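You operate a simulated robot arm through the tools that you are given. There is no shell and no other tool.

Carry out the task below with a simulated robot arm. There is one attempt and no reset: what you move stays moved.

## Task
Fill the red oiler on PORT 4 till its read-out passes 10 ml.
Fine: one cycle at a time, no cycle more than it takes; stand it back on the silver tray. Set down upright: what you pick out.

It is judged by the outcome, as a careful person would: the job done as asked, and still so three seconds after it is handed in. It fails if anything else is knocked over, pushed out of place, dropped, spilled or broken.

## Robot
A 7-joint arm with a fingered hand, fixed in place. Base frame: the origin is on the floor under the middle of its stand, x ahead of it, y to its left, z up; the work surface is at about z = 0.82. Lengths are in m, angles in rad, forces in N, time in s.
With the tool pointing down near the work surface it reaches from about 0.2 to 0.8 m from the base axis. Its first joint turns from -2.897 to 2.897 rad. Payload 4.9 kg.
The TCP is the grasp point between the finger pads, 0.032 m short of the fingertips. In the tool frame z runs along the fingers and y along their closing line. The gripper opens to 0.192 m; its body begins 0.089 m behind the TCP. The gripper is a hand of 3 fingers: y runs from the thumb to the fingers, the wrist lies at [0, 0, -0.267] in the tool frame, and closing takes about 1.5 s.
Orientation is that of the tool frame in the base frame, as a unit quaternion [x, y, z, w]. With the fingers straight down and closing along the base's y, the tool's x points along the base's -x, its y along +y and its z along -z.

## Interface
- The arm moves only by the tool nudge_tool. Its argument "series" is a list that holds one entry, the list of rows, each a list of 7 numbers: the shift along the base's x, y, z in m, then the turn, a rotation vector about the base's x, y, z in rad, then the opening, from 0 (shut) to 1 (fully open). In form: [[[dx, dy, dz, ax, ay, az, grip], ...]]. A call has 1 to 20 rows; each row shifts and turns the commanded pose from where the row before left it. A row lasts 0.2 s, in which the tool goes at most 0.05 m and 0.15 rad; a call with a longer step from one row to the next is refused whole, and so is a gripper value outside its range. Where a pose cannot be reached the arm comes as near as it can. A force on the tool above 40 N (or 10 N above the force at the start of the call, whichever is more), or a blocked arm, ends the call early, and 0.2 s more pass. Each finger travels about 0.153 m/s and halts on what it meets, pressing with about 29 N; the grip force reading is that of the motor and also rises with nothing between the fingers. The clock runs only during rows and for 0.2 s after the last one: add rows that do not move to give the fingers time. The reply holds the time, the measured pose of the TCP, the force on the tool along the base axes, the opening and the grip force, in the units named above and with some noise, with the torque about the TCP (base axes, N m) and any sound that the robot's microphone picked up, and new pictures: "show" is both (left out), scene, wrist or none.
- Cameras (640 x 400 px; columns grow to the right, rows downward): "scene" is fixed at [0.0543, -0.4908, 1.5965]; the picture's right is [0.74, -0.67, 0.00], its down [-0.50, -0.55, -0.66] and it looks along [0.45, 0.49, -0.75] (base axes); focal length 355 px, centre (320, 200). "wrist" rides on the gripper at [0.08, -0.046, -0.113] in the tool frame; the picture's right is [0.50, 0.87, 0.00], its down [-0.67, 0.39, -0.63] and it looks along [-0.55, 0.32, 0.78] (tool axes); focal length 226 px, centre (320, 200). There is no depth. A picture from a camera that has moved, and an enlarged one, comes with that camera's place and axes in the base frame and with its lens. The place of the scene camera against the robot may be out by one fixed shift of up to 0.012 m in any direction.
- set_grasp(shape): the hand has 3 fingers and takes this shape, open, in about a second: jaw (thumb against the fingers, like two jaws); tri (thumb and two fingers); tip (a fingertip pinch); poke (one finger out to press); point (the index stretched); flat (the hand flat); cup (the hand cupped); fist (a fist). The gripper value then closes the fingers along that shape, each until it touches; the sizes above hold for jaw. It gives what a move gives, with no picture.
- zoom(camera, box): a new picture of the part [left, top, right, bottom] of that camera's present view, enlarged. The clock stands still meanwhile.
- job_done(): hands the job in; it is judged then, once.

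Places have to be worked out from the pictures, the camera data and where the tool is seen. Open the gripper and draw the arm clear of the work before you hand the job in, unless the task says otherwise.

The tools are called after ">>>" by a JSON object that holds its "api" and its "payload". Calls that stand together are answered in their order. nudge_tool: Moves the arm, as the interface text tells. Its arguments: {"type":"object","properties":{"series":{"type":"array","items":{"type":"array","items":{"type":"array","items":{"type":"number"}}}},"show":{"type":"string","enum":["both","scene","wrist","none"]}},"required":["series"]} The other tools are called the same way: set_grasp (shape) gives the hand a shape; zoom (camera, box) takes an enlarged picture of a part of a camera's view; job_done () hands the job in.

At the start:

```text
time: 0.0
ee_pos: [0.4948, 0.0051, 1.0845]
tcp_rot: [-0.001, 1.0, 0.0, -0.001]
contact_force: [-0.3, -1.1, -0.5]
moment: [-0.05, -0.02, 0.0]
grip_width: 0.192
finger_force: 0.1
shape: jaw
```

scene: 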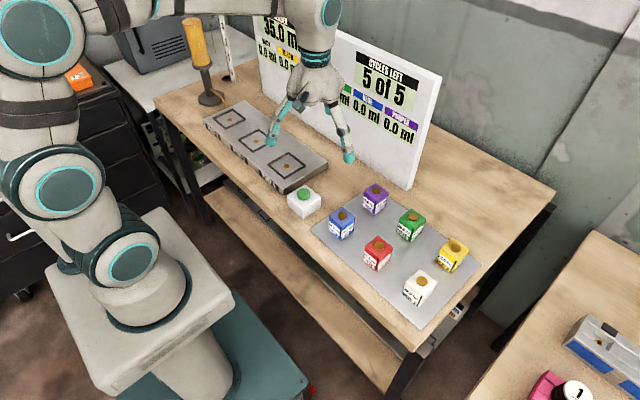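
wrist: 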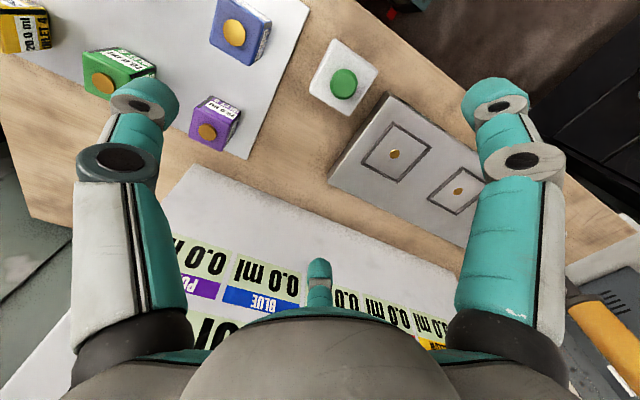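

I'll start by looking closely at the board, the ports and the oilers before moving anything.

>>> {"api": "zoom", "payload": {"camera": "scene", "box": [240, 0, 460, 140]}}

>>> {"api": "zoom", "payload": {"camera": "scene", "box": [300, 170, 490, 330]}}

>>> {"api": "zoom", "payload": {"camera": "scene", "box": [190, 80, 350, 230]}}

>>> {"api": "zoom", "payload": {"camera": "wrist", "box": [0, 0, 320, 200]}}

>>> {"api": "zoom", "payload": {"camera": "wrist", "box": [300, 20, 640, 240]}}

```text
2.86 times, centred on (350, 70) of scene
camera zoom: at [0.0543, -0.4908, 1.5965], right [0.74, -0.67, 0.0], down [-0.5, -0.55, -0.66], along [0.45, 0.49, -0.75], focal length 1014 px, centre (234, 571)
```

zoom: 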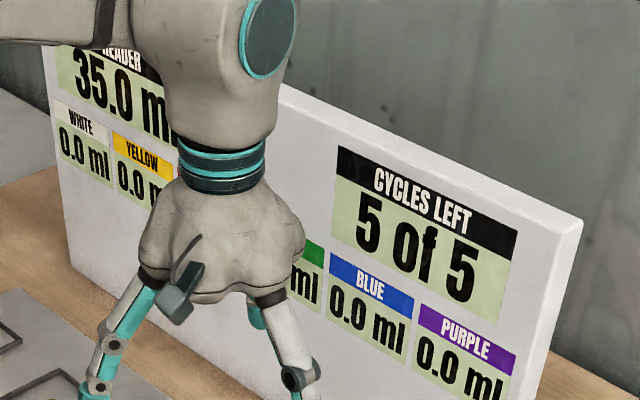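

```text
2.50 times, centred on (395, 250) of scene
camera zoom: at [0.0543, -0.4908, 1.5965], right [0.74, -0.67, 0.0], down [-0.5, -0.55, -0.66], along [0.45, 0.49, -0.75], focal length 887 px, centre (132, 75)
```

zoom: 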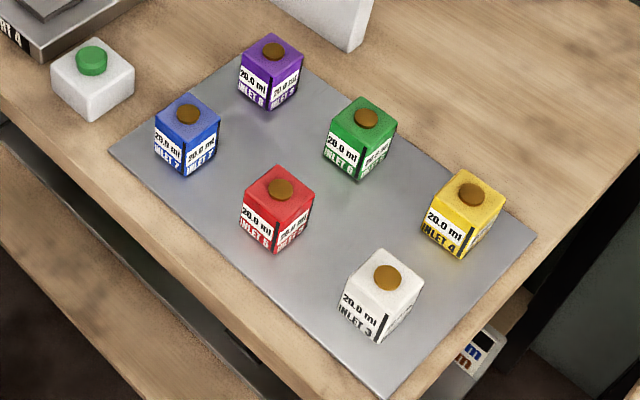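

```text
2.67 times, centred on (270, 155) of scene
camera zoom: at [0.0543, -0.4908, 1.5965], right [0.74, -0.67, 0.0], down [-0.5, -0.55, -0.66], along [0.45, 0.49, -0.75], focal length 946 px, centre (453, 320)
```

zoom: 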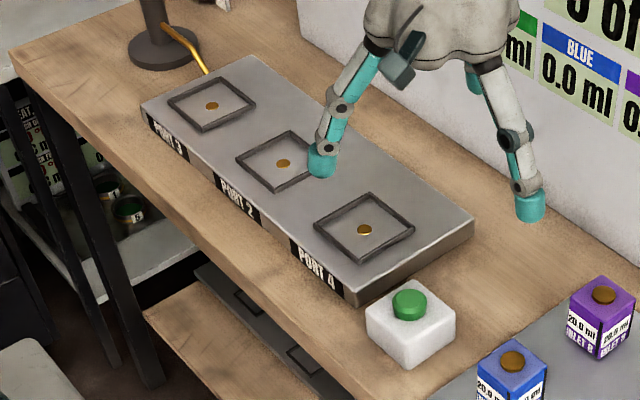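

```text
2.00 times, centred on (160, 100) of wrist
camera zoom: at [0.4151, -0.0417, 1.1976], right [-0.5, 0.87, 0.0], down [0.67, 0.39, 0.63], along [0.55, 0.32, -0.78], focal length 452 px, centre (640, 400)
```

zoom: 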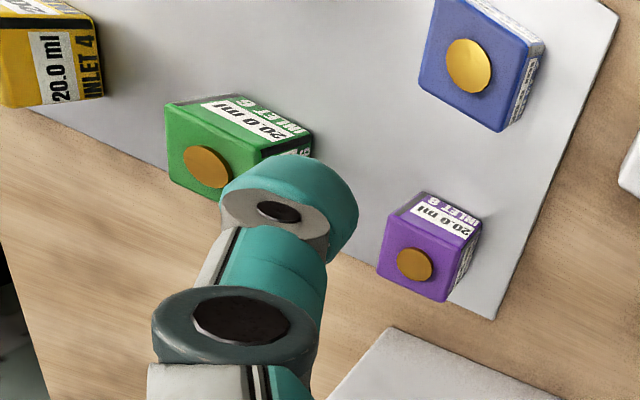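

```text
1.82 times, centred on (470, 130) of wrist
camera zoom: at [0.4151, -0.0417, 1.1976], right [-0.5, 0.87, 0.0], down [0.67, 0.39, 0.63], along [0.55, 0.32, -0.78], focal length 411 px, centre (47, 327)
```

zoom: 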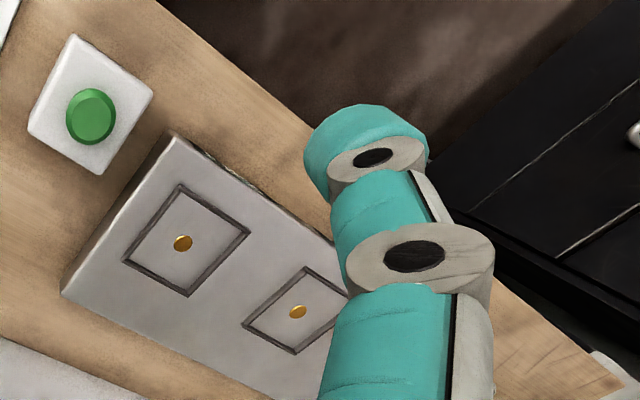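

The labels on the red oiler and on the ports need a closer read, so I zoom further in.

>>> {"api": "zoom", "payload": {"camera": "scene", "box": [355, 225, 403, 275]}}

>>> {"api": "zoom", "payload": {"camera": "scene", "box": [400, 230, 480, 315]}}

>>> {"api": "zoom", "payload": {"camera": "scene", "box": [320, 175, 440, 250]}}

>>> {"api": "zoom", "payload": {"camera": "scene", "box": [255, 140, 335, 220]}}

>>> {"api": "zoom", "payload": {"camera": "scene", "box": [160, 0, 300, 120]}}

```text
8.00 times, centred on (379, 250) of scene
camera zoom: at [0.0543, -0.4908, 1.5965], right [0.74, -0.67, 0.0], down [-0.5, -0.55, -0.66], along [0.45, 0.49, -0.75], focal length 2840 px, centre (-152, -200)
```

zoom: 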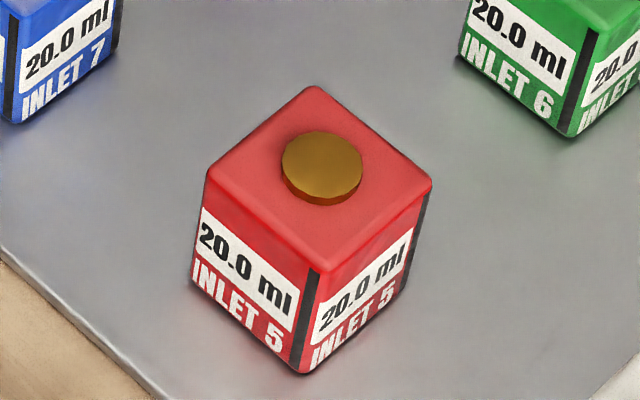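

```text
4.71 times, centred on (440, 272) of scene
camera zoom: at [0.0543, -0.4908, 1.5965], right [0.74, -0.67, 0.0], down [-0.5, -0.55, -0.66], along [0.45, 0.49, -0.75], focal length 1670 px, centre (-245, -141)
```

zoom: 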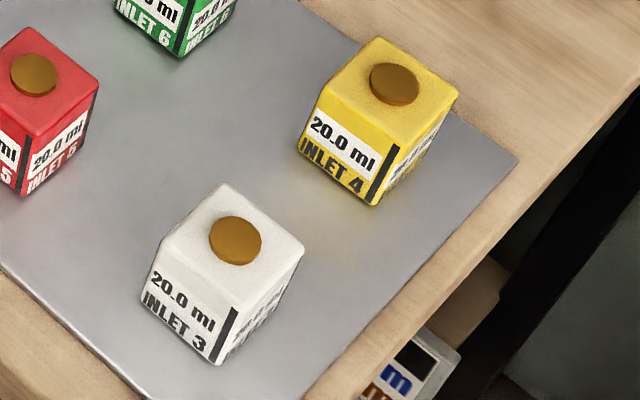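

```text
5.33 times, centred on (380, 212) of scene
camera zoom: at [0.0543, -0.4908, 1.5965], right [0.74, -0.67, 0.0], down [-0.5, -0.55, -0.66], along [0.45, 0.49, -0.75], focal length 1893 px, centre (0, 133)
```

zoom: 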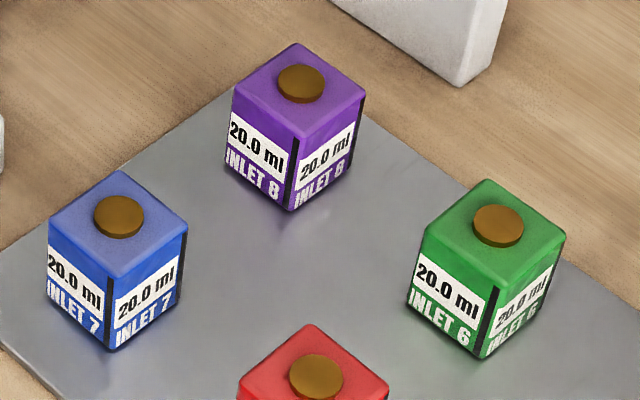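

```text
5.00 times, centred on (295, 180) of scene
camera zoom: at [0.0543, -0.4908, 1.5965], right [0.74, -0.67, 0.0], down [-0.5, -0.55, -0.66], along [0.45, 0.49, -0.75], focal length 1775 px, centre (445, 300)
```

zoom: 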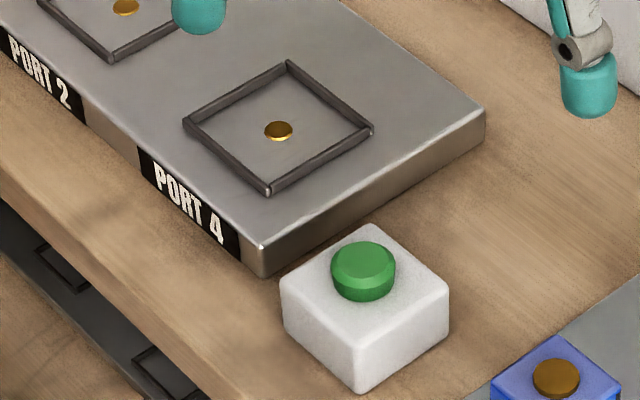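

```text
3.33 times, centred on (230, 60) of scene
camera zoom: at [0.0543, -0.4908, 1.5965], right [0.74, -0.67, 0.0], down [-0.5, -0.55, -0.66], along [0.45, 0.49, -0.75], focal length 1183 px, centre (620, 667)
```

zoom: 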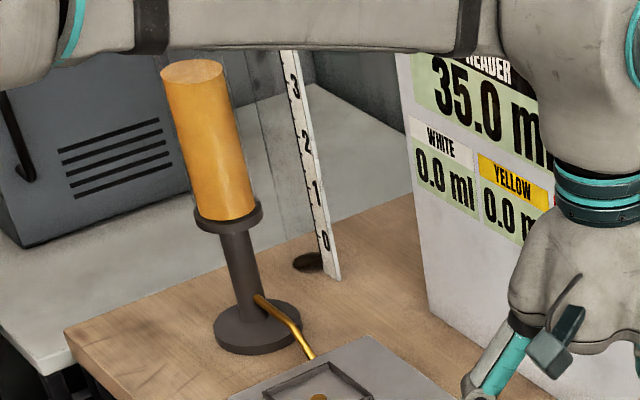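

The hand is in free air, so I check how the fingers actually sit in the jaw shape by partly closing them here and looking.

>>> {"api": "nudge_tool", "payload": {"series": [[[0, 0, 0, 0, 0, 0, 0.5], [0, 0, 0, 0, 0, 0, 0.5], [0, 0, 0, 0, 0, 0, 0.5], [0, 0, 0, 0, 0, 0, 0.5], [0, 0, 0, 0, 0, 0, 0.5]]], "show": "both"}}

```text
time: 1.2
ee_pos: [0.4954, 0.0036, 1.0847]
tcp_rot: [0.0, 1.0, 0.0, 0.0]
contact_force: [0.0, -1.2, 0.1]
moment: [-0.02, 0.01, -0.02]
grip_width: 0.0966
finger_force: 0.0
shape: jaw
camera wrist: at [0.4151, -0.0417, 1.1977], right [-0.5, 0.87, 0.0], down [0.67, 0.39, 0.63], along [0.55, 0.32, -0.78], focal length 226 px, centre (320, 200)
```

scene: 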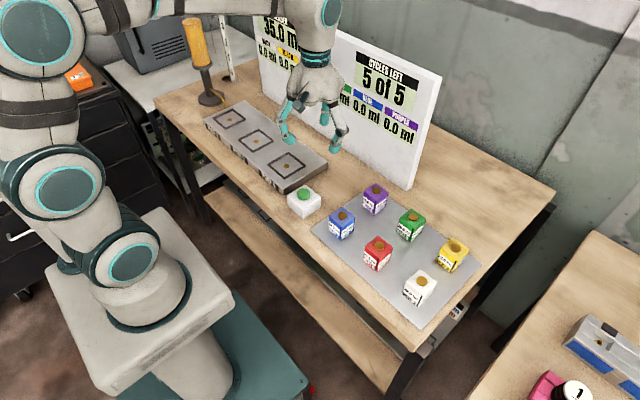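
wrist: 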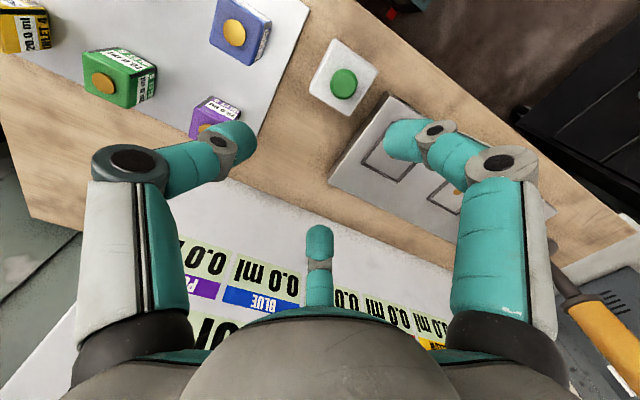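

The three fingers stand about 120° apart and close toward the middle. I'll try the other pinch shapes here in free air to see which suits a square block.

>>> {"api": "set_grasp", "payload": {"shape": "tip"}}

>>> {"api": "nudge_tool", "payload": {"series": [[[0, 0, 0, 0, 0, 0, 0.5], [0, 0, 0, 0, 0, 0, 0.5], [0, 0, 0, 0, 0, 0, 0.5], [0, 0, 0, 0, 0, 0, 0.5]]], "show": "wrist"}}

>>> {"api": "nudge_tool", "payload": {"series": [[[0, 0, 0, 0, 0, 0, 0.2], [0, 0, 0, 0, 0, 0, 0.2], [0, 0, 0, 0, 0, 0, 0.2], [0, 0, 0, 0, 0, 0, 0.2]]], "show": "wrist"}}

>>> {"api": "set_grasp", "payload": {"shape": "tri"}}

>>> {"api": "nudge_tool", "payload": {"series": [[[0, 0, 0, 0, 0, 0, 0.4], [0, 0, 0, 0, 0, 0, 0.4], [0, 0, 0, 0, 0, 0, 0.4], [0, 0, 0, 0, 0, 0, 0.4]]], "show": "wrist"}}

>>> {"api": "set_grasp", "payload": {"shape": "jaw"}}

>>> {"api": "nudge_tool", "payload": {"series": [[[0, 0, 0, 0, 0, 0, 0.25], [0, 0, 0, 0, 0, 0, 0.25], [0, 0, 0, 0, 0, 0, 0.25], [0, 0, 0, 0, 0, 0, 0.25], [0, 0, 0, 0, 0, 0, 0.25]]], "show": "wrist"}}

```text
time: 2.1
ee_pos: [0.494, 0.0048, 1.0845]
tcp_rot: [0.001, 1.0, 0.0, 0.0]
contact_force: [-0.2, 0.2, -0.9]
moment: [0.04, 0.02, 0.01]
grip_width: 0.1919
finger_force: 0.1
shape: tip
```

```text
time: 3.1
ee_pos: [0.4959, 0.0044, 1.0843]
tcp_rot: [0.0, 1.0, 0.001, 0.0]
contact_force: [-0.2, 0.4, -0.6]
moment: [0.03, 0.0, -0.04]
grip_width: 0.0966
finger_force: 0.2
shape: tip
camera wrist: at [0.4151, -0.0417, 1.1977], right [-0.5, 0.87, 0.0], down [0.67, 0.39, 0.63], along [0.55, 0.32, -0.78], focal length 226 px, centre (320, 200)
```

wrist: 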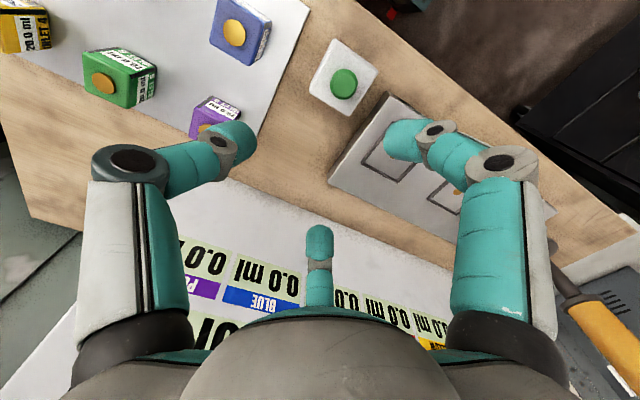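

```text
time: 4.1
ee_pos: [0.4948, 0.0047, 1.0857]
tcp_rot: [0.0, 1.0, 0.0, 0.0]
contact_force: [-0.4, 0.0, 0.3]
moment: [0.03, 0.03, -0.02]
grip_width: 0.0387
finger_force: 0.1
shape: tip
camera wrist: at [0.4151, -0.0417, 1.1977], right [-0.5, 0.87, 0.0], down [0.67, 0.39, 0.63], along [0.55, 0.32, -0.78], focal length 226 px, centre (320, 200)
```

wrist: 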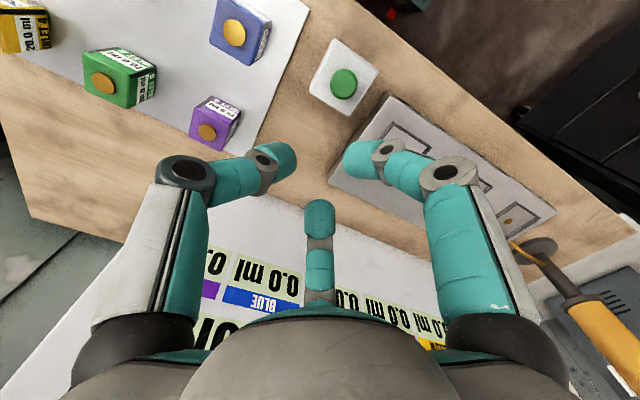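

```text
time: 5.0
ee_pos: [0.4946, 0.0045, 1.086]
tcp_rot: [0.0, 1.0, -0.001, -0.001]
contact_force: [-0.4, 0.1, -0.2]
moment: [0.0, -0.06, 0.02]
grip_width: 0.192
finger_force: 0.1
shape: tri
```

```text
time: 6.0
ee_pos: [0.4947, 0.0031, 1.0859]
tcp_rot: [0.0, 1.0, -0.001, 0.0]
contact_force: [0.4, -0.2, -0.1]
moment: [-0.04, -0.04, -0.03]
grip_width: 0.0772
finger_force: 0.0
shape: tri
camera wrist: at [0.4151, -0.0417, 1.1977], right [-0.5, 0.87, 0.0], down [0.67, 0.39, 0.63], along [0.55, 0.32, -0.78], focal length 226 px, centre (320, 200)
```

wrist: 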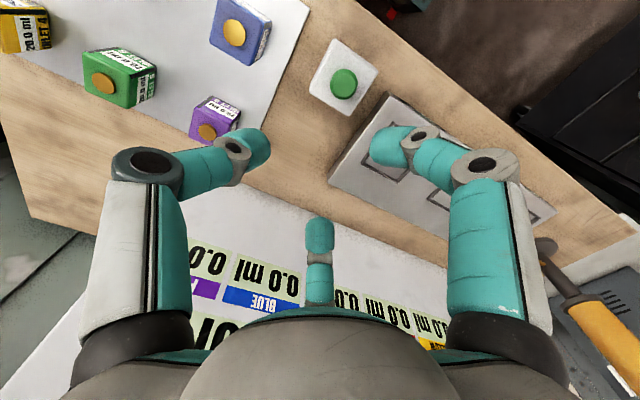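

```text
time: 6.9
ee_pos: [0.4955, 0.0036, 1.0851]
tcp_rot: [0.0, 1.0, 0.0, -0.001]
contact_force: [-0.4, -0.2, -0.4]
moment: [0.01, 0.01, -0.04]
grip_width: 0.192
finger_force: 0.0
shape: jaw
```

```text
time: 8.1
ee_pos: [0.4958, 0.005, 1.0852]
tcp_rot: [0.0, 1.0, 0.0, 0.001]
contact_force: [0.4, -0.2, -0.5]
moment: [-0.01, 0.0, 0.0]
grip_width: 0.0483
finger_force: 0.0
shape: jaw
camera wrist: at [0.4151, -0.0417, 1.1977], right [-0.5, 0.87, 0.0], down [0.67, 0.39, 0.63], along [0.55, 0.32, -0.78], focal length 226 px, centre (320, 200)
```

wrist: 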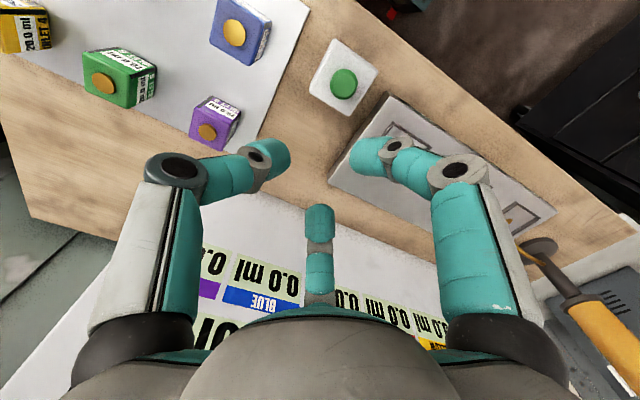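

All pinch shapes close the same way, with three fingers coming to the centre. I look at the finger profile from the scene camera to judge the fingertip height at this opening.

>>> {"api": "zoom", "payload": {"camera": "scene", "box": [255, 50, 375, 170]}}

>>> {"api": "zoom", "payload": {"camera": "wrist", "box": [140, 100, 500, 325]}}

```text
3.33 times, centred on (315, 110) of scene
camera zoom: at [0.0543, -0.4908, 1.5965], right [0.74, -0.67, 0.0], down [-0.5, -0.55, -0.66], along [0.45, 0.49, -0.75], focal length 1183 px, centre (337, 500)
```

zoom: 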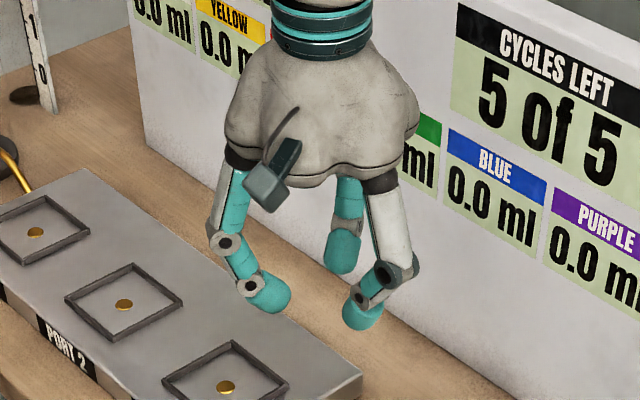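

```text
1.78 times, centred on (320, 212) of wrist
camera zoom: at [0.4151, -0.0417, 1.1977], right [-0.5, 0.87, 0.0], down [0.67, 0.39, 0.63], along [0.55, 0.32, -0.78], focal length 402 px, centre (320, 178)
```

zoom: 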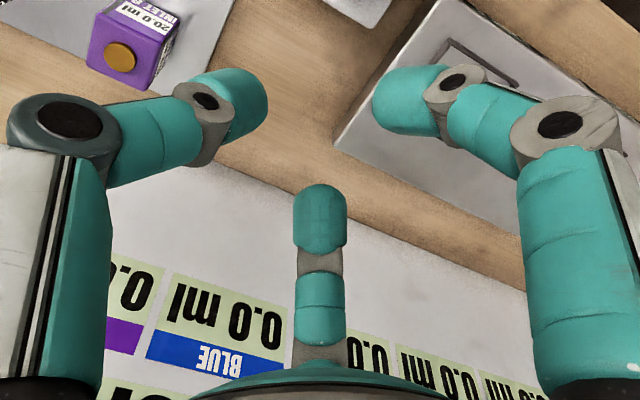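

I move above the red oiler (about x 0.475, y −0.24 once corrected by the wrist view), staying well above the other oilers, to measure it from the wrist camera.

>>> {"api": "nudge_tool", "payload": {"series": [[[-0.0033, -0.04, -0.014, 0, 0, 0, 0.6], [-0.0033, -0.041, -0.014, 0, 0, 0, 0.6], [-0.0033, -0.041, -0.014, 0, 0, 0, 0.6], [-0.0033, -0.041, -0.014, 0, 0, 0, 0.6], [-0.0033, -0.041, -0.014, 0, 0, 0, 0.6], [-0.0035, -0.04, -0.015, 0, 0, 0, 0.6], [0, 0, 0, 0, 0, 0, 0.6]]], "show": "both"}}

```text
time: 9.7
ee_pos: [0.4734, -0.2378, 1.0006]
tcp_rot: [0.0, 1.0, 0.0, 0.0]
contact_force: [0.9, 0.1, 0.3]
moment: [-0.03, -0.02, 0.01]
grip_width: 0.1147
finger_force: 0.0
shape: jaw
camera wrist: at [0.3938, -0.2845, 1.1131], right [-0.5, 0.87, 0.0], down [0.67, 0.39, 0.63], along [0.55, 0.32, -0.78], focal length 226 px, centre (320, 200)
```

scene: 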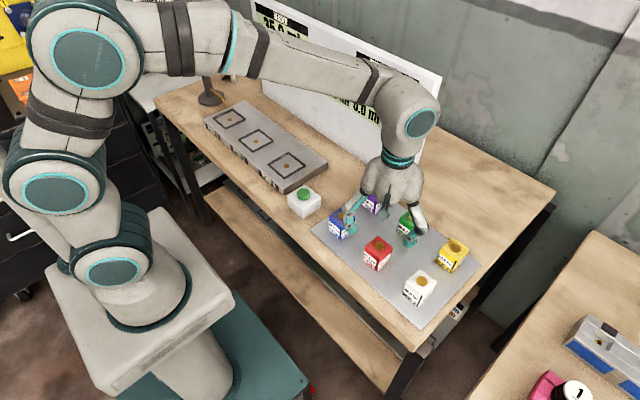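
wrist: 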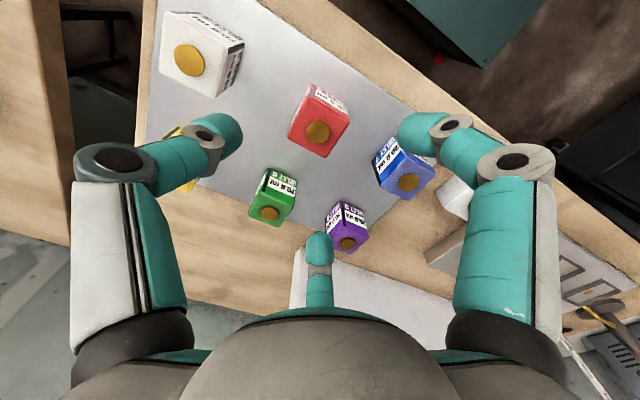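

>>> {"api": "zoom", "payload": {"camera": "wrist", "box": [250, 60, 410, 180]}}

>>> {"api": "zoom", "payload": {"camera": "wrist", "box": [140, 0, 460, 240]}}

```text
3.33 times, centred on (330, 120) of wrist
camera zoom: at [0.3938, -0.2845, 1.1131], right [-0.5, 0.87, 0.0], down [0.67, 0.39, 0.63], along [0.55, 0.32, -0.78], focal length 754 px, centre (287, 467)
```

zoom: 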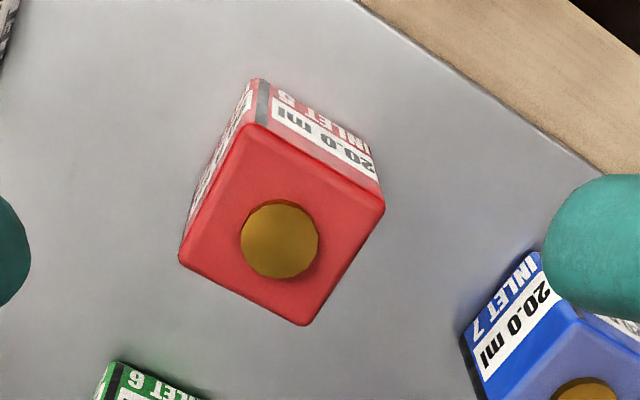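

```text
1.67 times, centred on (300, 120) of wrist
camera zoom: at [0.3938, -0.2845, 1.1131], right [-0.5, 0.87, 0.0], down [0.67, 0.39, 0.63], along [0.55, 0.32, -0.78], focal length 377 px, centre (353, 333)
```

zoom: 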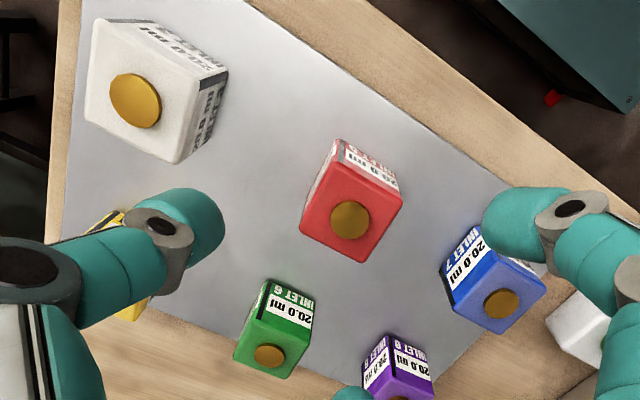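

The wrist view puts the red oiler's centre at about (0.475, −0.240), axis‑aligned, 0.048 wide, top near z 0.885. To keep the knuckles away from the neighbours I turn the hand −90° so the thumb faces the free edge (−x), with the two fingers falling in the diagonal gaps.

>>> {"api": "nudge_tool", "payload": {"series": [[[0.0005, 0, 0, 0, 0, -0.1428, 0.6], [0, 0, 0, 0, 0, -0.1428, 0.6], [0, 0, 0, 0, 0, -0.1428, 0.6], [0, 0, 0, 0, 0, -0.1428, 0.6], [0, 0, 0, 0, 0, -0.1428, 0.6], [0, 0, 0, 0, 0, -0.1428, 0.6], [0, 0, 0, 0, 0, -0.1428, 0.6], [0, 0, 0, 0, 0, -0.1428, 0.6], [0, 0, 0, 0, 0, -0.1428, 0.6], [0, 0, 0, 0, 0, -0.1428, 0.6], [0, 0, 0, 0, 0, -0.1428, 0.6], [0, 0, 0, 0, 0, 0, 0.6]]], "show": "both"}}

```text
time: 12.3
ee_pos: [0.4754, -0.2395, 1.0005]
tcp_rot: [0.708, 0.706, -0.001, 0.0]
contact_force: [0.6, 0.3, 0.1]
moment: [0.01, -0.01, -0.01]
grip_width: 0.1148
finger_force: 0.1
shape: jaw
camera wrist: at [0.4299, -0.1606, 1.1131], right [0.87, 0.5, 0.0], down [0.39, -0.67, 0.63], along [0.31, -0.55, -0.78], focal length 226 px, centre (320, 200)
```

scene: 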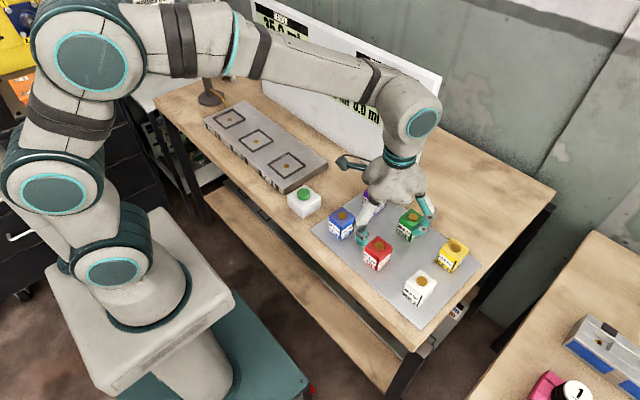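
wrist: 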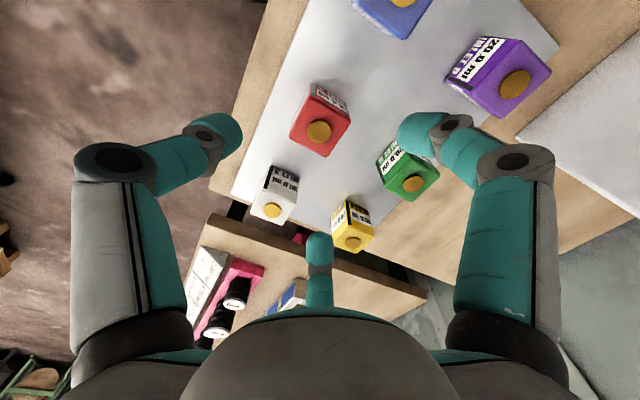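

The oiler is centred under the tool in this second view as well. I go down to z 0.925 (fingertips still above the tops) with a tighter opening and check again.

>>> {"api": "nudge_tool", "payload": {"series": [[[0, 0, -0.025, 0, 0, 0, 0.55], [0, 0, -0.025, 0, 0, 0, 0.52], [0, 0, -0.025, 0, 0, 0, 0.52], [0, 0, 0, 0, 0, 0, 0.52]]], "show": "both"}}

>>> {"api": "zoom", "payload": {"camera": "wrist", "box": [160, 60, 480, 260]}}

>>> {"api": "zoom", "payload": {"camera": "scene", "box": [310, 160, 480, 320]}}

```text
time: 13.3
ee_pos: [0.4759, -0.2383, 0.9231]
tcp_rot: [0.707, 0.707, 0.0, 0.0]
contact_force: [-0.2, -0.4, 0.2]
moment: [0.02, -0.01, -0.01]
grip_width: 0.1007
finger_force: 0.1
shape: jaw
camera wrist: at [0.43, -0.1599, 1.0367], right [0.87, 0.5, 0.0], down [0.39, -0.67, 0.63], along [0.32, -0.55, -0.78], focal length 226 px, centre (320, 200)
```

scene: 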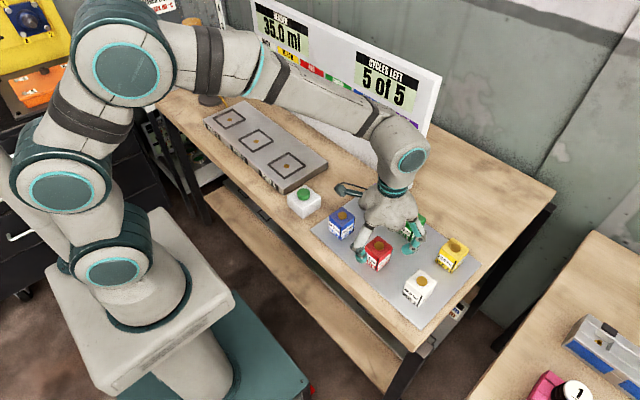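
wrist: 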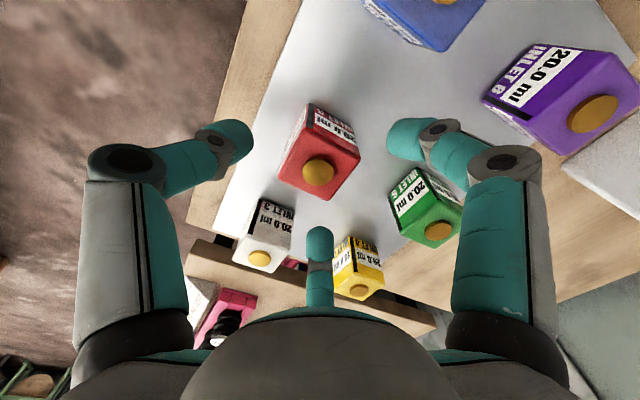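

```text
2.00 times, centred on (320, 160) of wrist
camera zoom: at [0.43, -0.1599, 1.0367], right [0.87, 0.5, 0.0], down [0.39, -0.67, 0.63], along [0.32, -0.55, -0.78], focal length 452 px, centre (320, 280)
```

zoom: 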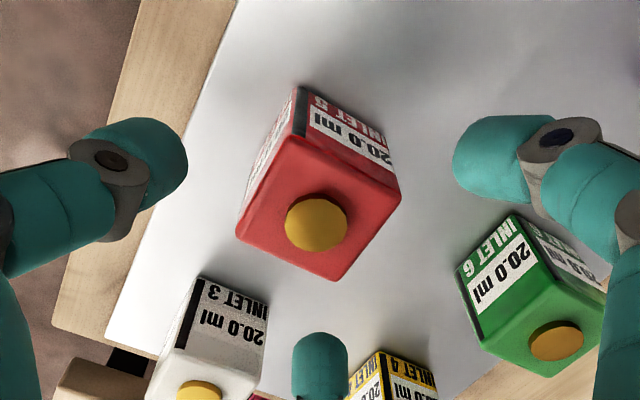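

```text
2.50 times, centred on (395, 240) of scene
camera zoom: at [0.0543, -0.4908, 1.5965], right [0.74, -0.67, 0.0], down [-0.5, -0.55, -0.66], along [0.45, 0.49, -0.75], focal length 887 px, centre (132, 100)
```

zoom: 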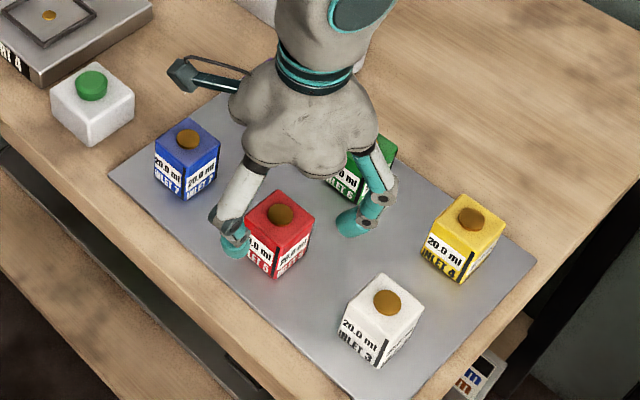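

The lid reads (0.475, −0.2405), within a millimetre of the tool axis. I descend to about z 0.873, so the fingertips end roughly 0.018 above the tray, alongside the block.

>>> {"api": "nudge_tool", "payload": {"series": [[[-0.0005, -0.0005, -0.018, 0, 0, 0, 0.52], [-0.0005, -0.0003, -0.018, 0, 0, 0, 0.52], [0, 0, -0.015, 0, 0, 0, 0.52], [0, 0, 0, 0, 0, 0, 0.52], [0, 0, 0, 0, 0, 0, 0.52]]], "show": "both"}}

>>> {"api": "zoom", "payload": {"camera": "wrist", "box": [160, 80, 480, 280]}}

>>> {"api": "zoom", "payload": {"camera": "scene", "box": [330, 190, 450, 290]}}

```text
time: 14.5
ee_pos: [0.4753, -0.2387, 0.8743]
tcp_rot: [0.707, 0.707, 0.0, 0.0]
contact_force: [0.3, 0.3, -0.1]
moment: [0.02, 0.02, 0.04]
grip_width: 0.1005
finger_force: 0.2
shape: jaw
camera wrist: at [0.4291, -0.1597, 0.987], right [0.87, 0.5, 0.0], down [0.39, -0.67, 0.63], along [0.32, -0.55, -0.78], focal length 226 px, centre (320, 200)
```

scene: 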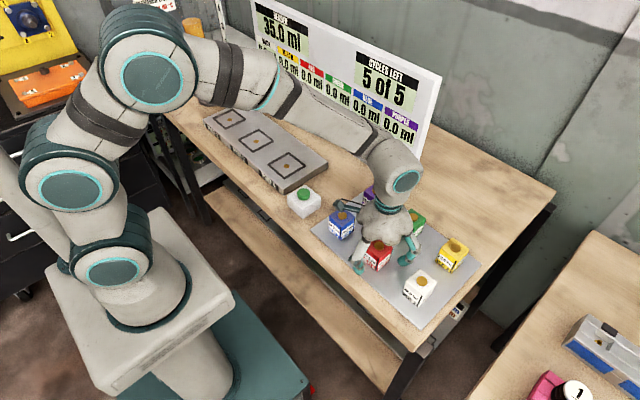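
wrist: 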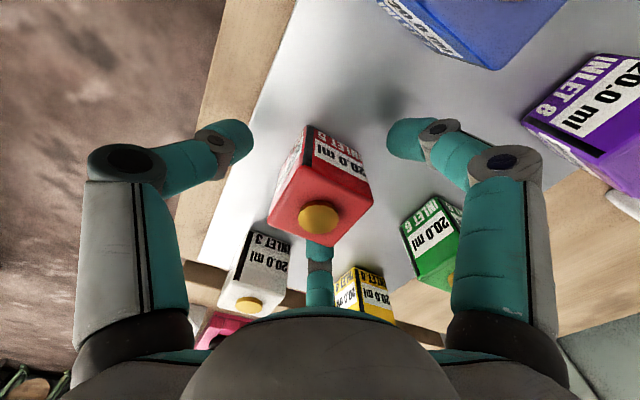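

```text
2.00 times, centred on (320, 180) of wrist
camera zoom: at [0.4291, -0.1597, 0.987], right [0.87, 0.5, 0.0], down [0.39, -0.67, 0.63], along [0.32, -0.55, -0.78], focal length 452 px, centre (320, 240)
```

zoom: 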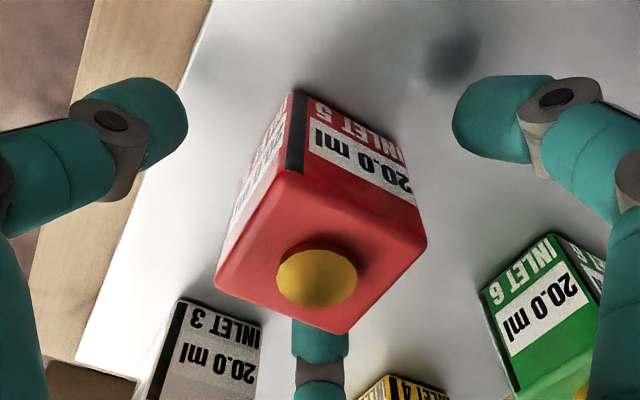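

```text
4.00 times, centred on (390, 240) of scene
camera zoom: at [0.0543, -0.4908, 1.5965], right [0.74, -0.67, 0.0], down [-0.5, -0.55, -0.66], along [0.45, 0.49, -0.75], focal length 1420 px, centre (40, 40)
```

zoom: 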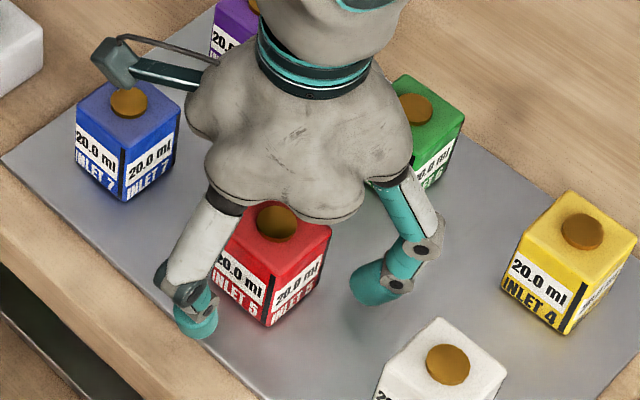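

The block sits between all three fingers with clearance. I close the fingers and let them settle.

>>> {"api": "nudge_tool", "payload": {"series": [[[0, 0, 0, 0, 0, 0, 0.4], [0, 0, 0, 0, 0, 0, 0.3], [0, 0, 0, 0, 0, 0, 0.2], [0, 0, 0, 0, 0, 0, 0.1], [0, 0, 0, 0, 0, 0, 0.0], [0, 0, 0, 0, 0, 0, 0.0], [0, 0, 0, 0, 0, 0, 0.0], [0, 0, 0, 0, 0, 0, 0.0]]], "show": "both"}}

>>> {"api": "zoom", "payload": {"camera": "wrist", "box": [160, 80, 480, 280]}}

>>> {"api": "zoom", "payload": {"camera": "scene", "box": [330, 190, 450, 290]}}

```text
time: 16.3
ee_pos: [0.4771, -0.2382, 0.8739]
tcp_rot: [0.707, 0.707, 0.0, 0.0]
contact_force: [-0.4, 0.8, 0.7]
moment: [-0.01, -0.03, 0.02]
grip_width: 0.0479
finger_force: 29.2
shape: jaw
camera wrist: at [0.4291, -0.1597, 0.9871], right [0.87, 0.5, 0.0], down [0.39, -0.67, 0.63], along [0.32, -0.55, -0.78], focal length 226 px, centre (320, 200)
```

scene: 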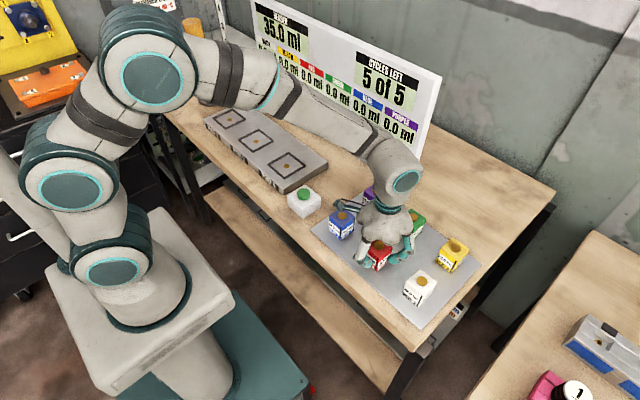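
wrist: 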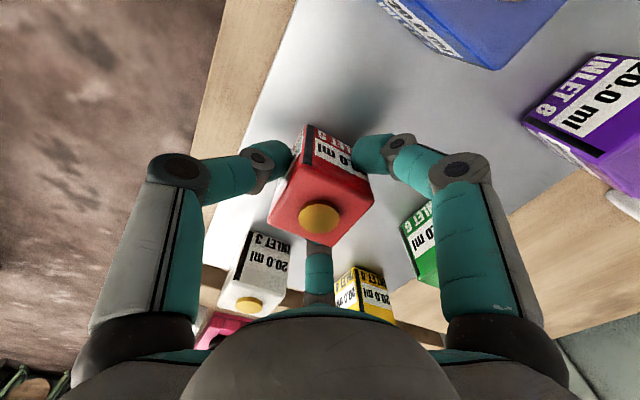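

```text
2.00 times, centred on (320, 180) of wrist
camera zoom: at [0.4291, -0.1597, 0.9871], right [0.87, 0.5, 0.0], down [0.39, -0.67, 0.63], along [0.32, -0.55, -0.78], focal length 452 px, centre (320, 240)
```

zoom: 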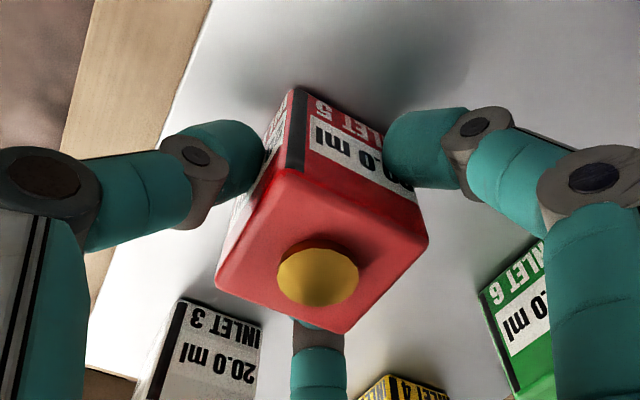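

```text
4.00 times, centred on (390, 240) of scene
camera zoom: at [0.0543, -0.4908, 1.5965], right [0.74, -0.67, 0.0], down [-0.5, -0.55, -0.66], along [0.45, 0.49, -0.75], focal length 1420 px, centre (40, 40)
```

zoom: 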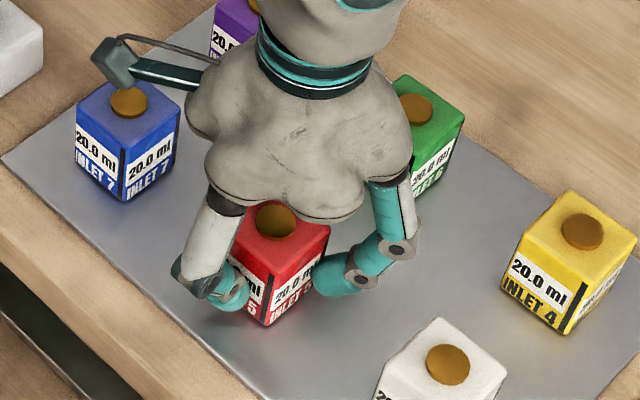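

The grip reads 0.048 m at 29 N with the block unmoved. I lift straight up slowly and check that it comes along level.

>>> {"api": "nudge_tool", "payload": {"series": [[[0, 0, 0.005, 0, 0, 0, 0], [0, 0, 0.01, 0, 0, 0, 0], [0, 0, 0.015, 0, 0, 0, 0], [0, 0, 0.015, 0, 0, 0, 0], [0, 0, 0.015, 0, 0, 0, 0], [0, 0, 0, 0, 0, 0, 0]]], "show": "both"}}

>>> {"api": "zoom", "payload": {"camera": "wrist", "box": [160, 80, 480, 280]}}

>>> {"api": "zoom", "payload": {"camera": "scene", "box": [330, 190, 450, 290]}}

```text
time: 17.7
ee_pos: [0.475, -0.239, 0.9336]
tcp_rot: [0.708, 0.706, 0.0, 0.0]
contact_force: [0.2, 0.5, -2.7]
moment: [-0.01, -0.03, 0.0]
grip_width: 0.0476
finger_force: 28.3
shape: jaw
camera wrist: at [0.4283, -0.1596, 1.0469], right [0.87, 0.5, 0.0], down [0.39, -0.67, 0.63], along [0.32, -0.55, -0.78], focal length 226 px, centre (320, 200)
```

scene: 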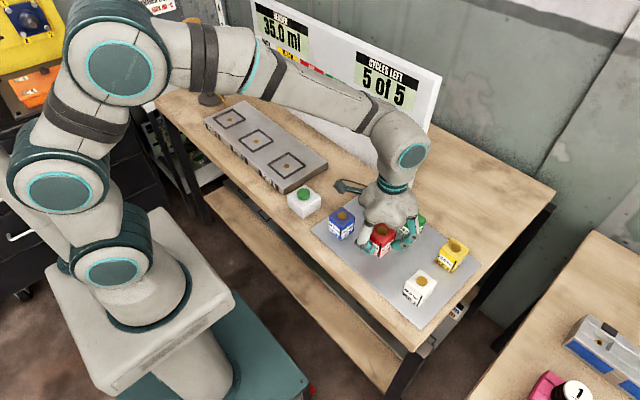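
wrist: 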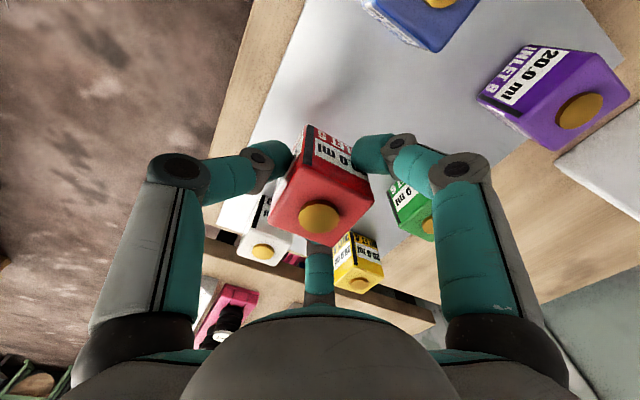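

```text
2.00 times, centred on (320, 180) of wrist
camera zoom: at [0.4283, -0.1596, 1.0469], right [0.87, 0.5, 0.0], down [0.39, -0.67, 0.63], along [0.32, -0.55, -0.78], focal length 452 px, centre (320, 240)
```

zoom: 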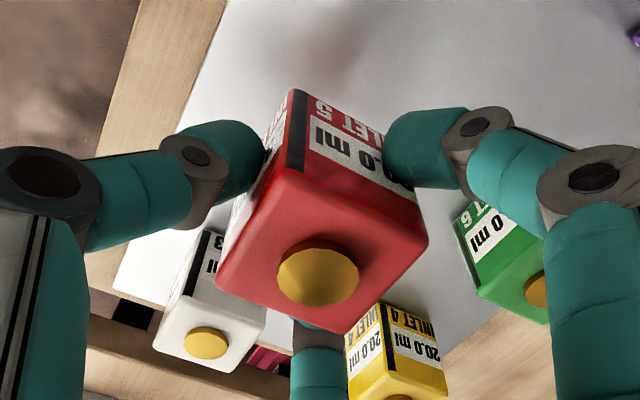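

```text
4.00 times, centred on (390, 240) of scene
camera zoom: at [0.0543, -0.4908, 1.5965], right [0.74, -0.67, 0.0], down [-0.5, -0.55, -0.66], along [0.45, 0.49, -0.75], focal length 1420 px, centre (40, 40)
```

zoom: 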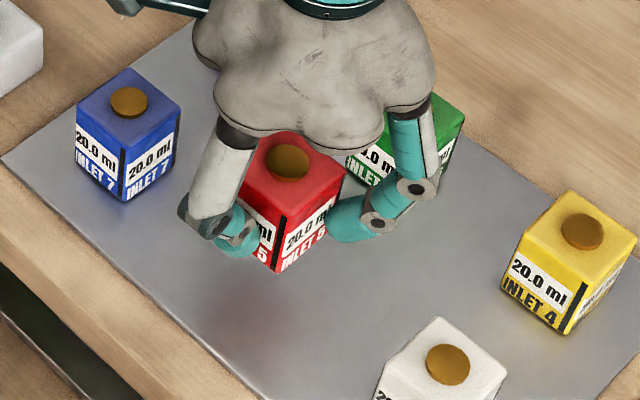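

The oiler hangs firmly and level (about 2.7 N). I raise it further and carry it across, above the other oilers and the button, to over PORT 4 near (0.509, 0.161).

>>> {"api": "nudge_tool", "payload": {"series": [[[0, 0, 0.02, 0, 0, 0, 0], [0, 0, 0.03, 0, 0, 0, 0], [0.002, 0.02, 0.025, 0, 0, 0, 0], [0.003, 0.03, 0.012, 0, 0, 0, 0], [0.003, 0.035, 0, 0, 0, 0, 0], [0.003, 0.035, 0, 0, 0, 0, 0], [0.003, 0.035, 0, 0, 0, 0, 0], [0.003, 0.035, 0, 0, 0, 0, 0], [0.003, 0.035, 0, 0, 0, 0, 0], [0.003, 0.035, 0, 0, 0, 0, 0], [0.003, 0.035, 0, 0, 0, 0, 0], [0.003, 0.035, 0, 0, 0, 0, 0], [0.003, 0.035, 0, 0, 0, 0, 0], [0.0025, 0.025, 0, 0, 0, 0, 0], [0, 0.011, 0, 0, 0, 0, 0], [0, 0, 0, 0, 0, 0, 0]]], "show": "both"}}

>>> {"api": "zoom", "payload": {"camera": "wrist", "box": [160, 40, 480, 240]}}

>>> {"api": "zoom", "payload": {"camera": "scene", "box": [190, 80, 350, 220]}}

```text
time: 21.1
ee_pos: [0.5084, 0.1602, 1.0196]
tcp_rot: [0.707, 0.707, -0.001, -0.001]
contact_force: [0.1, -0.5, -1.3]
moment: [0.03, 0.01, -0.01]
grip_width: 0.048
finger_force: 28.7
shape: jaw
camera wrist: at [0.4625, 0.24, 1.1319], right [0.87, 0.5, 0.0], down [0.39, -0.67, 0.63], along [0.32, -0.55, -0.78], focal length 226 px, centre (320, 200)
```

scene: 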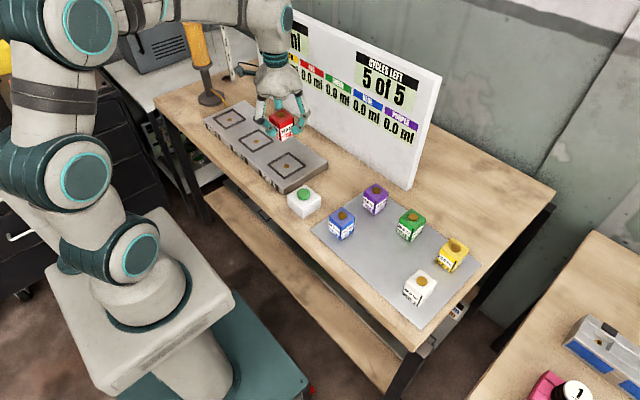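
wrist: 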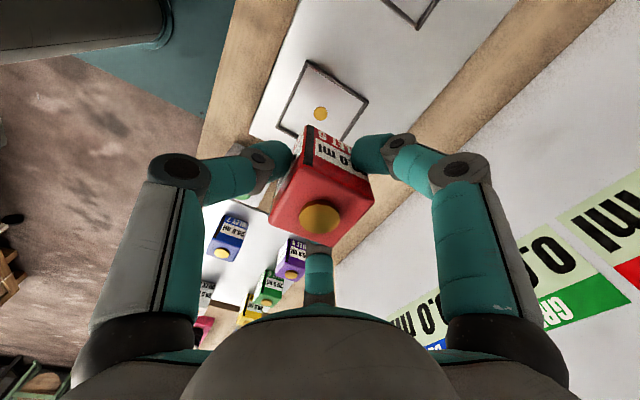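

```text
2.00 times, centred on (320, 140) of wrist
camera zoom: at [0.4625, 0.24, 1.1319], right [0.87, 0.5, 0.0], down [0.39, -0.67, 0.63], along [0.32, -0.55, -0.78], focal length 452 px, centre (320, 320)
```

zoom: 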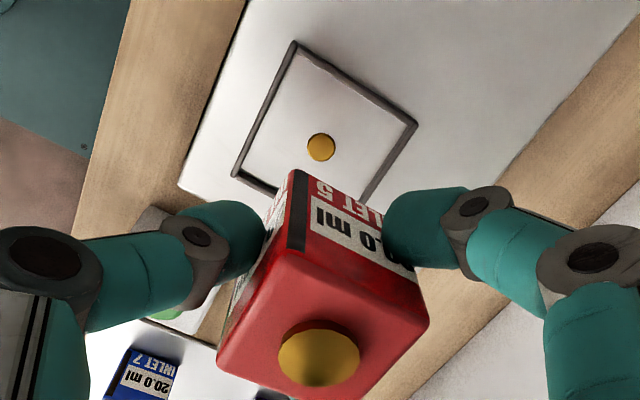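

```text
2.86 times, centred on (270, 150) of scene
camera zoom: at [0.0543, -0.4908, 1.5965], right [0.74, -0.67, 0.0], down [-0.5, -0.55, -0.66], along [0.45, 0.49, -0.75], focal length 1014 px, centre (463, 343)
```

zoom: 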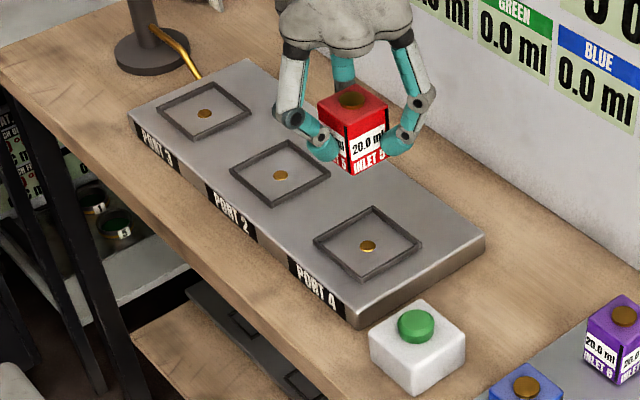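

From two wrist views the port centre works out to (0.5095, 0.160) with the plate top near z 0.846, and the held block is centred on the TCP within about a millimetre. I shift 1 mm and lower to hover a few centimetres above the port.

>>> {"api": "nudge_tool", "payload": {"series": [[[0.0012, 0.0002, -0.02, 0, 0, 0, 0], [0, 0, -0.025, 0, 0, 0, 0], [0, 0, -0.025, 0, 0, 0, 0], [0, 0, -0.02, 0, 0, 0, 0], [0, 0, 0, 0, 0, 0, 0], [0, 0, 0, 0, 0, 0, 0]]], "show": "both"}}

>>> {"api": "zoom", "payload": {"camera": "wrist", "box": [200, 60, 440, 210]}}

>>> {"api": "zoom", "payload": {"camera": "scene", "box": [230, 90, 350, 200]}}

```text
time: 22.5
ee_pos: [0.5095, 0.1612, 0.9302]
tcp_rot: [0.707, 0.707, 0.0, 0.0]
contact_force: [0.2, 0.1, -0.9]
moment: [-0.04, 0.05, 0.02]
grip_width: 0.0477
finger_force: 28.8
shape: jaw
camera wrist: at [0.4631, 0.2407, 1.0425], right [0.87, 0.5, 0.0], down [0.39, -0.67, 0.63], along [0.32, -0.55, -0.78], focal length 226 px, centre (320, 200)
```

scene: 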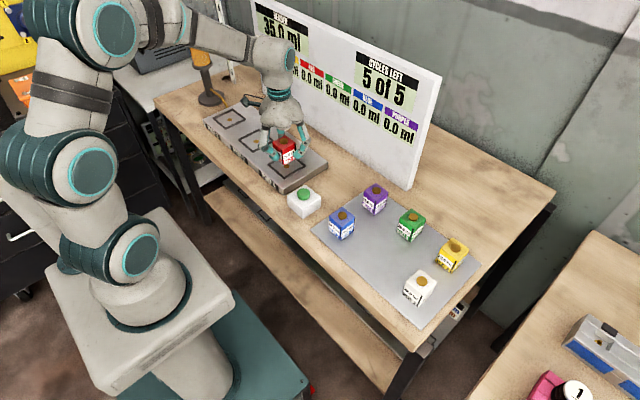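
wrist: 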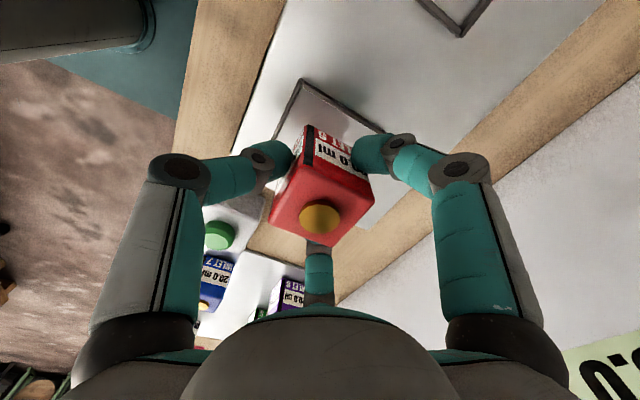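

```text
2.67 times, centred on (320, 135) of wrist
camera zoom: at [0.4631, 0.2407, 1.0425], right [0.87, 0.5, 0.0], down [0.39, -0.67, 0.63], along [0.32, -0.55, -0.78], focal length 603 px, centre (320, 373)
```

zoom: 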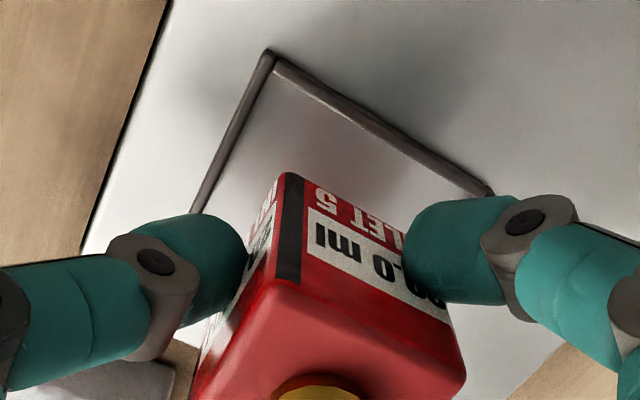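

```text
3.64 times, centred on (290, 145) of scene
camera zoom: at [0.0543, -0.4908, 1.5965], right [0.74, -0.67, 0.0], down [-0.5, -0.55, -0.66], along [0.45, 0.49, -0.75], focal length 1291 px, centre (429, 400)
```

zoom: 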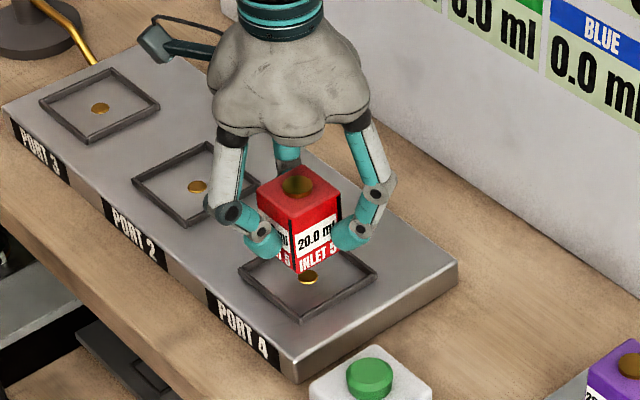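

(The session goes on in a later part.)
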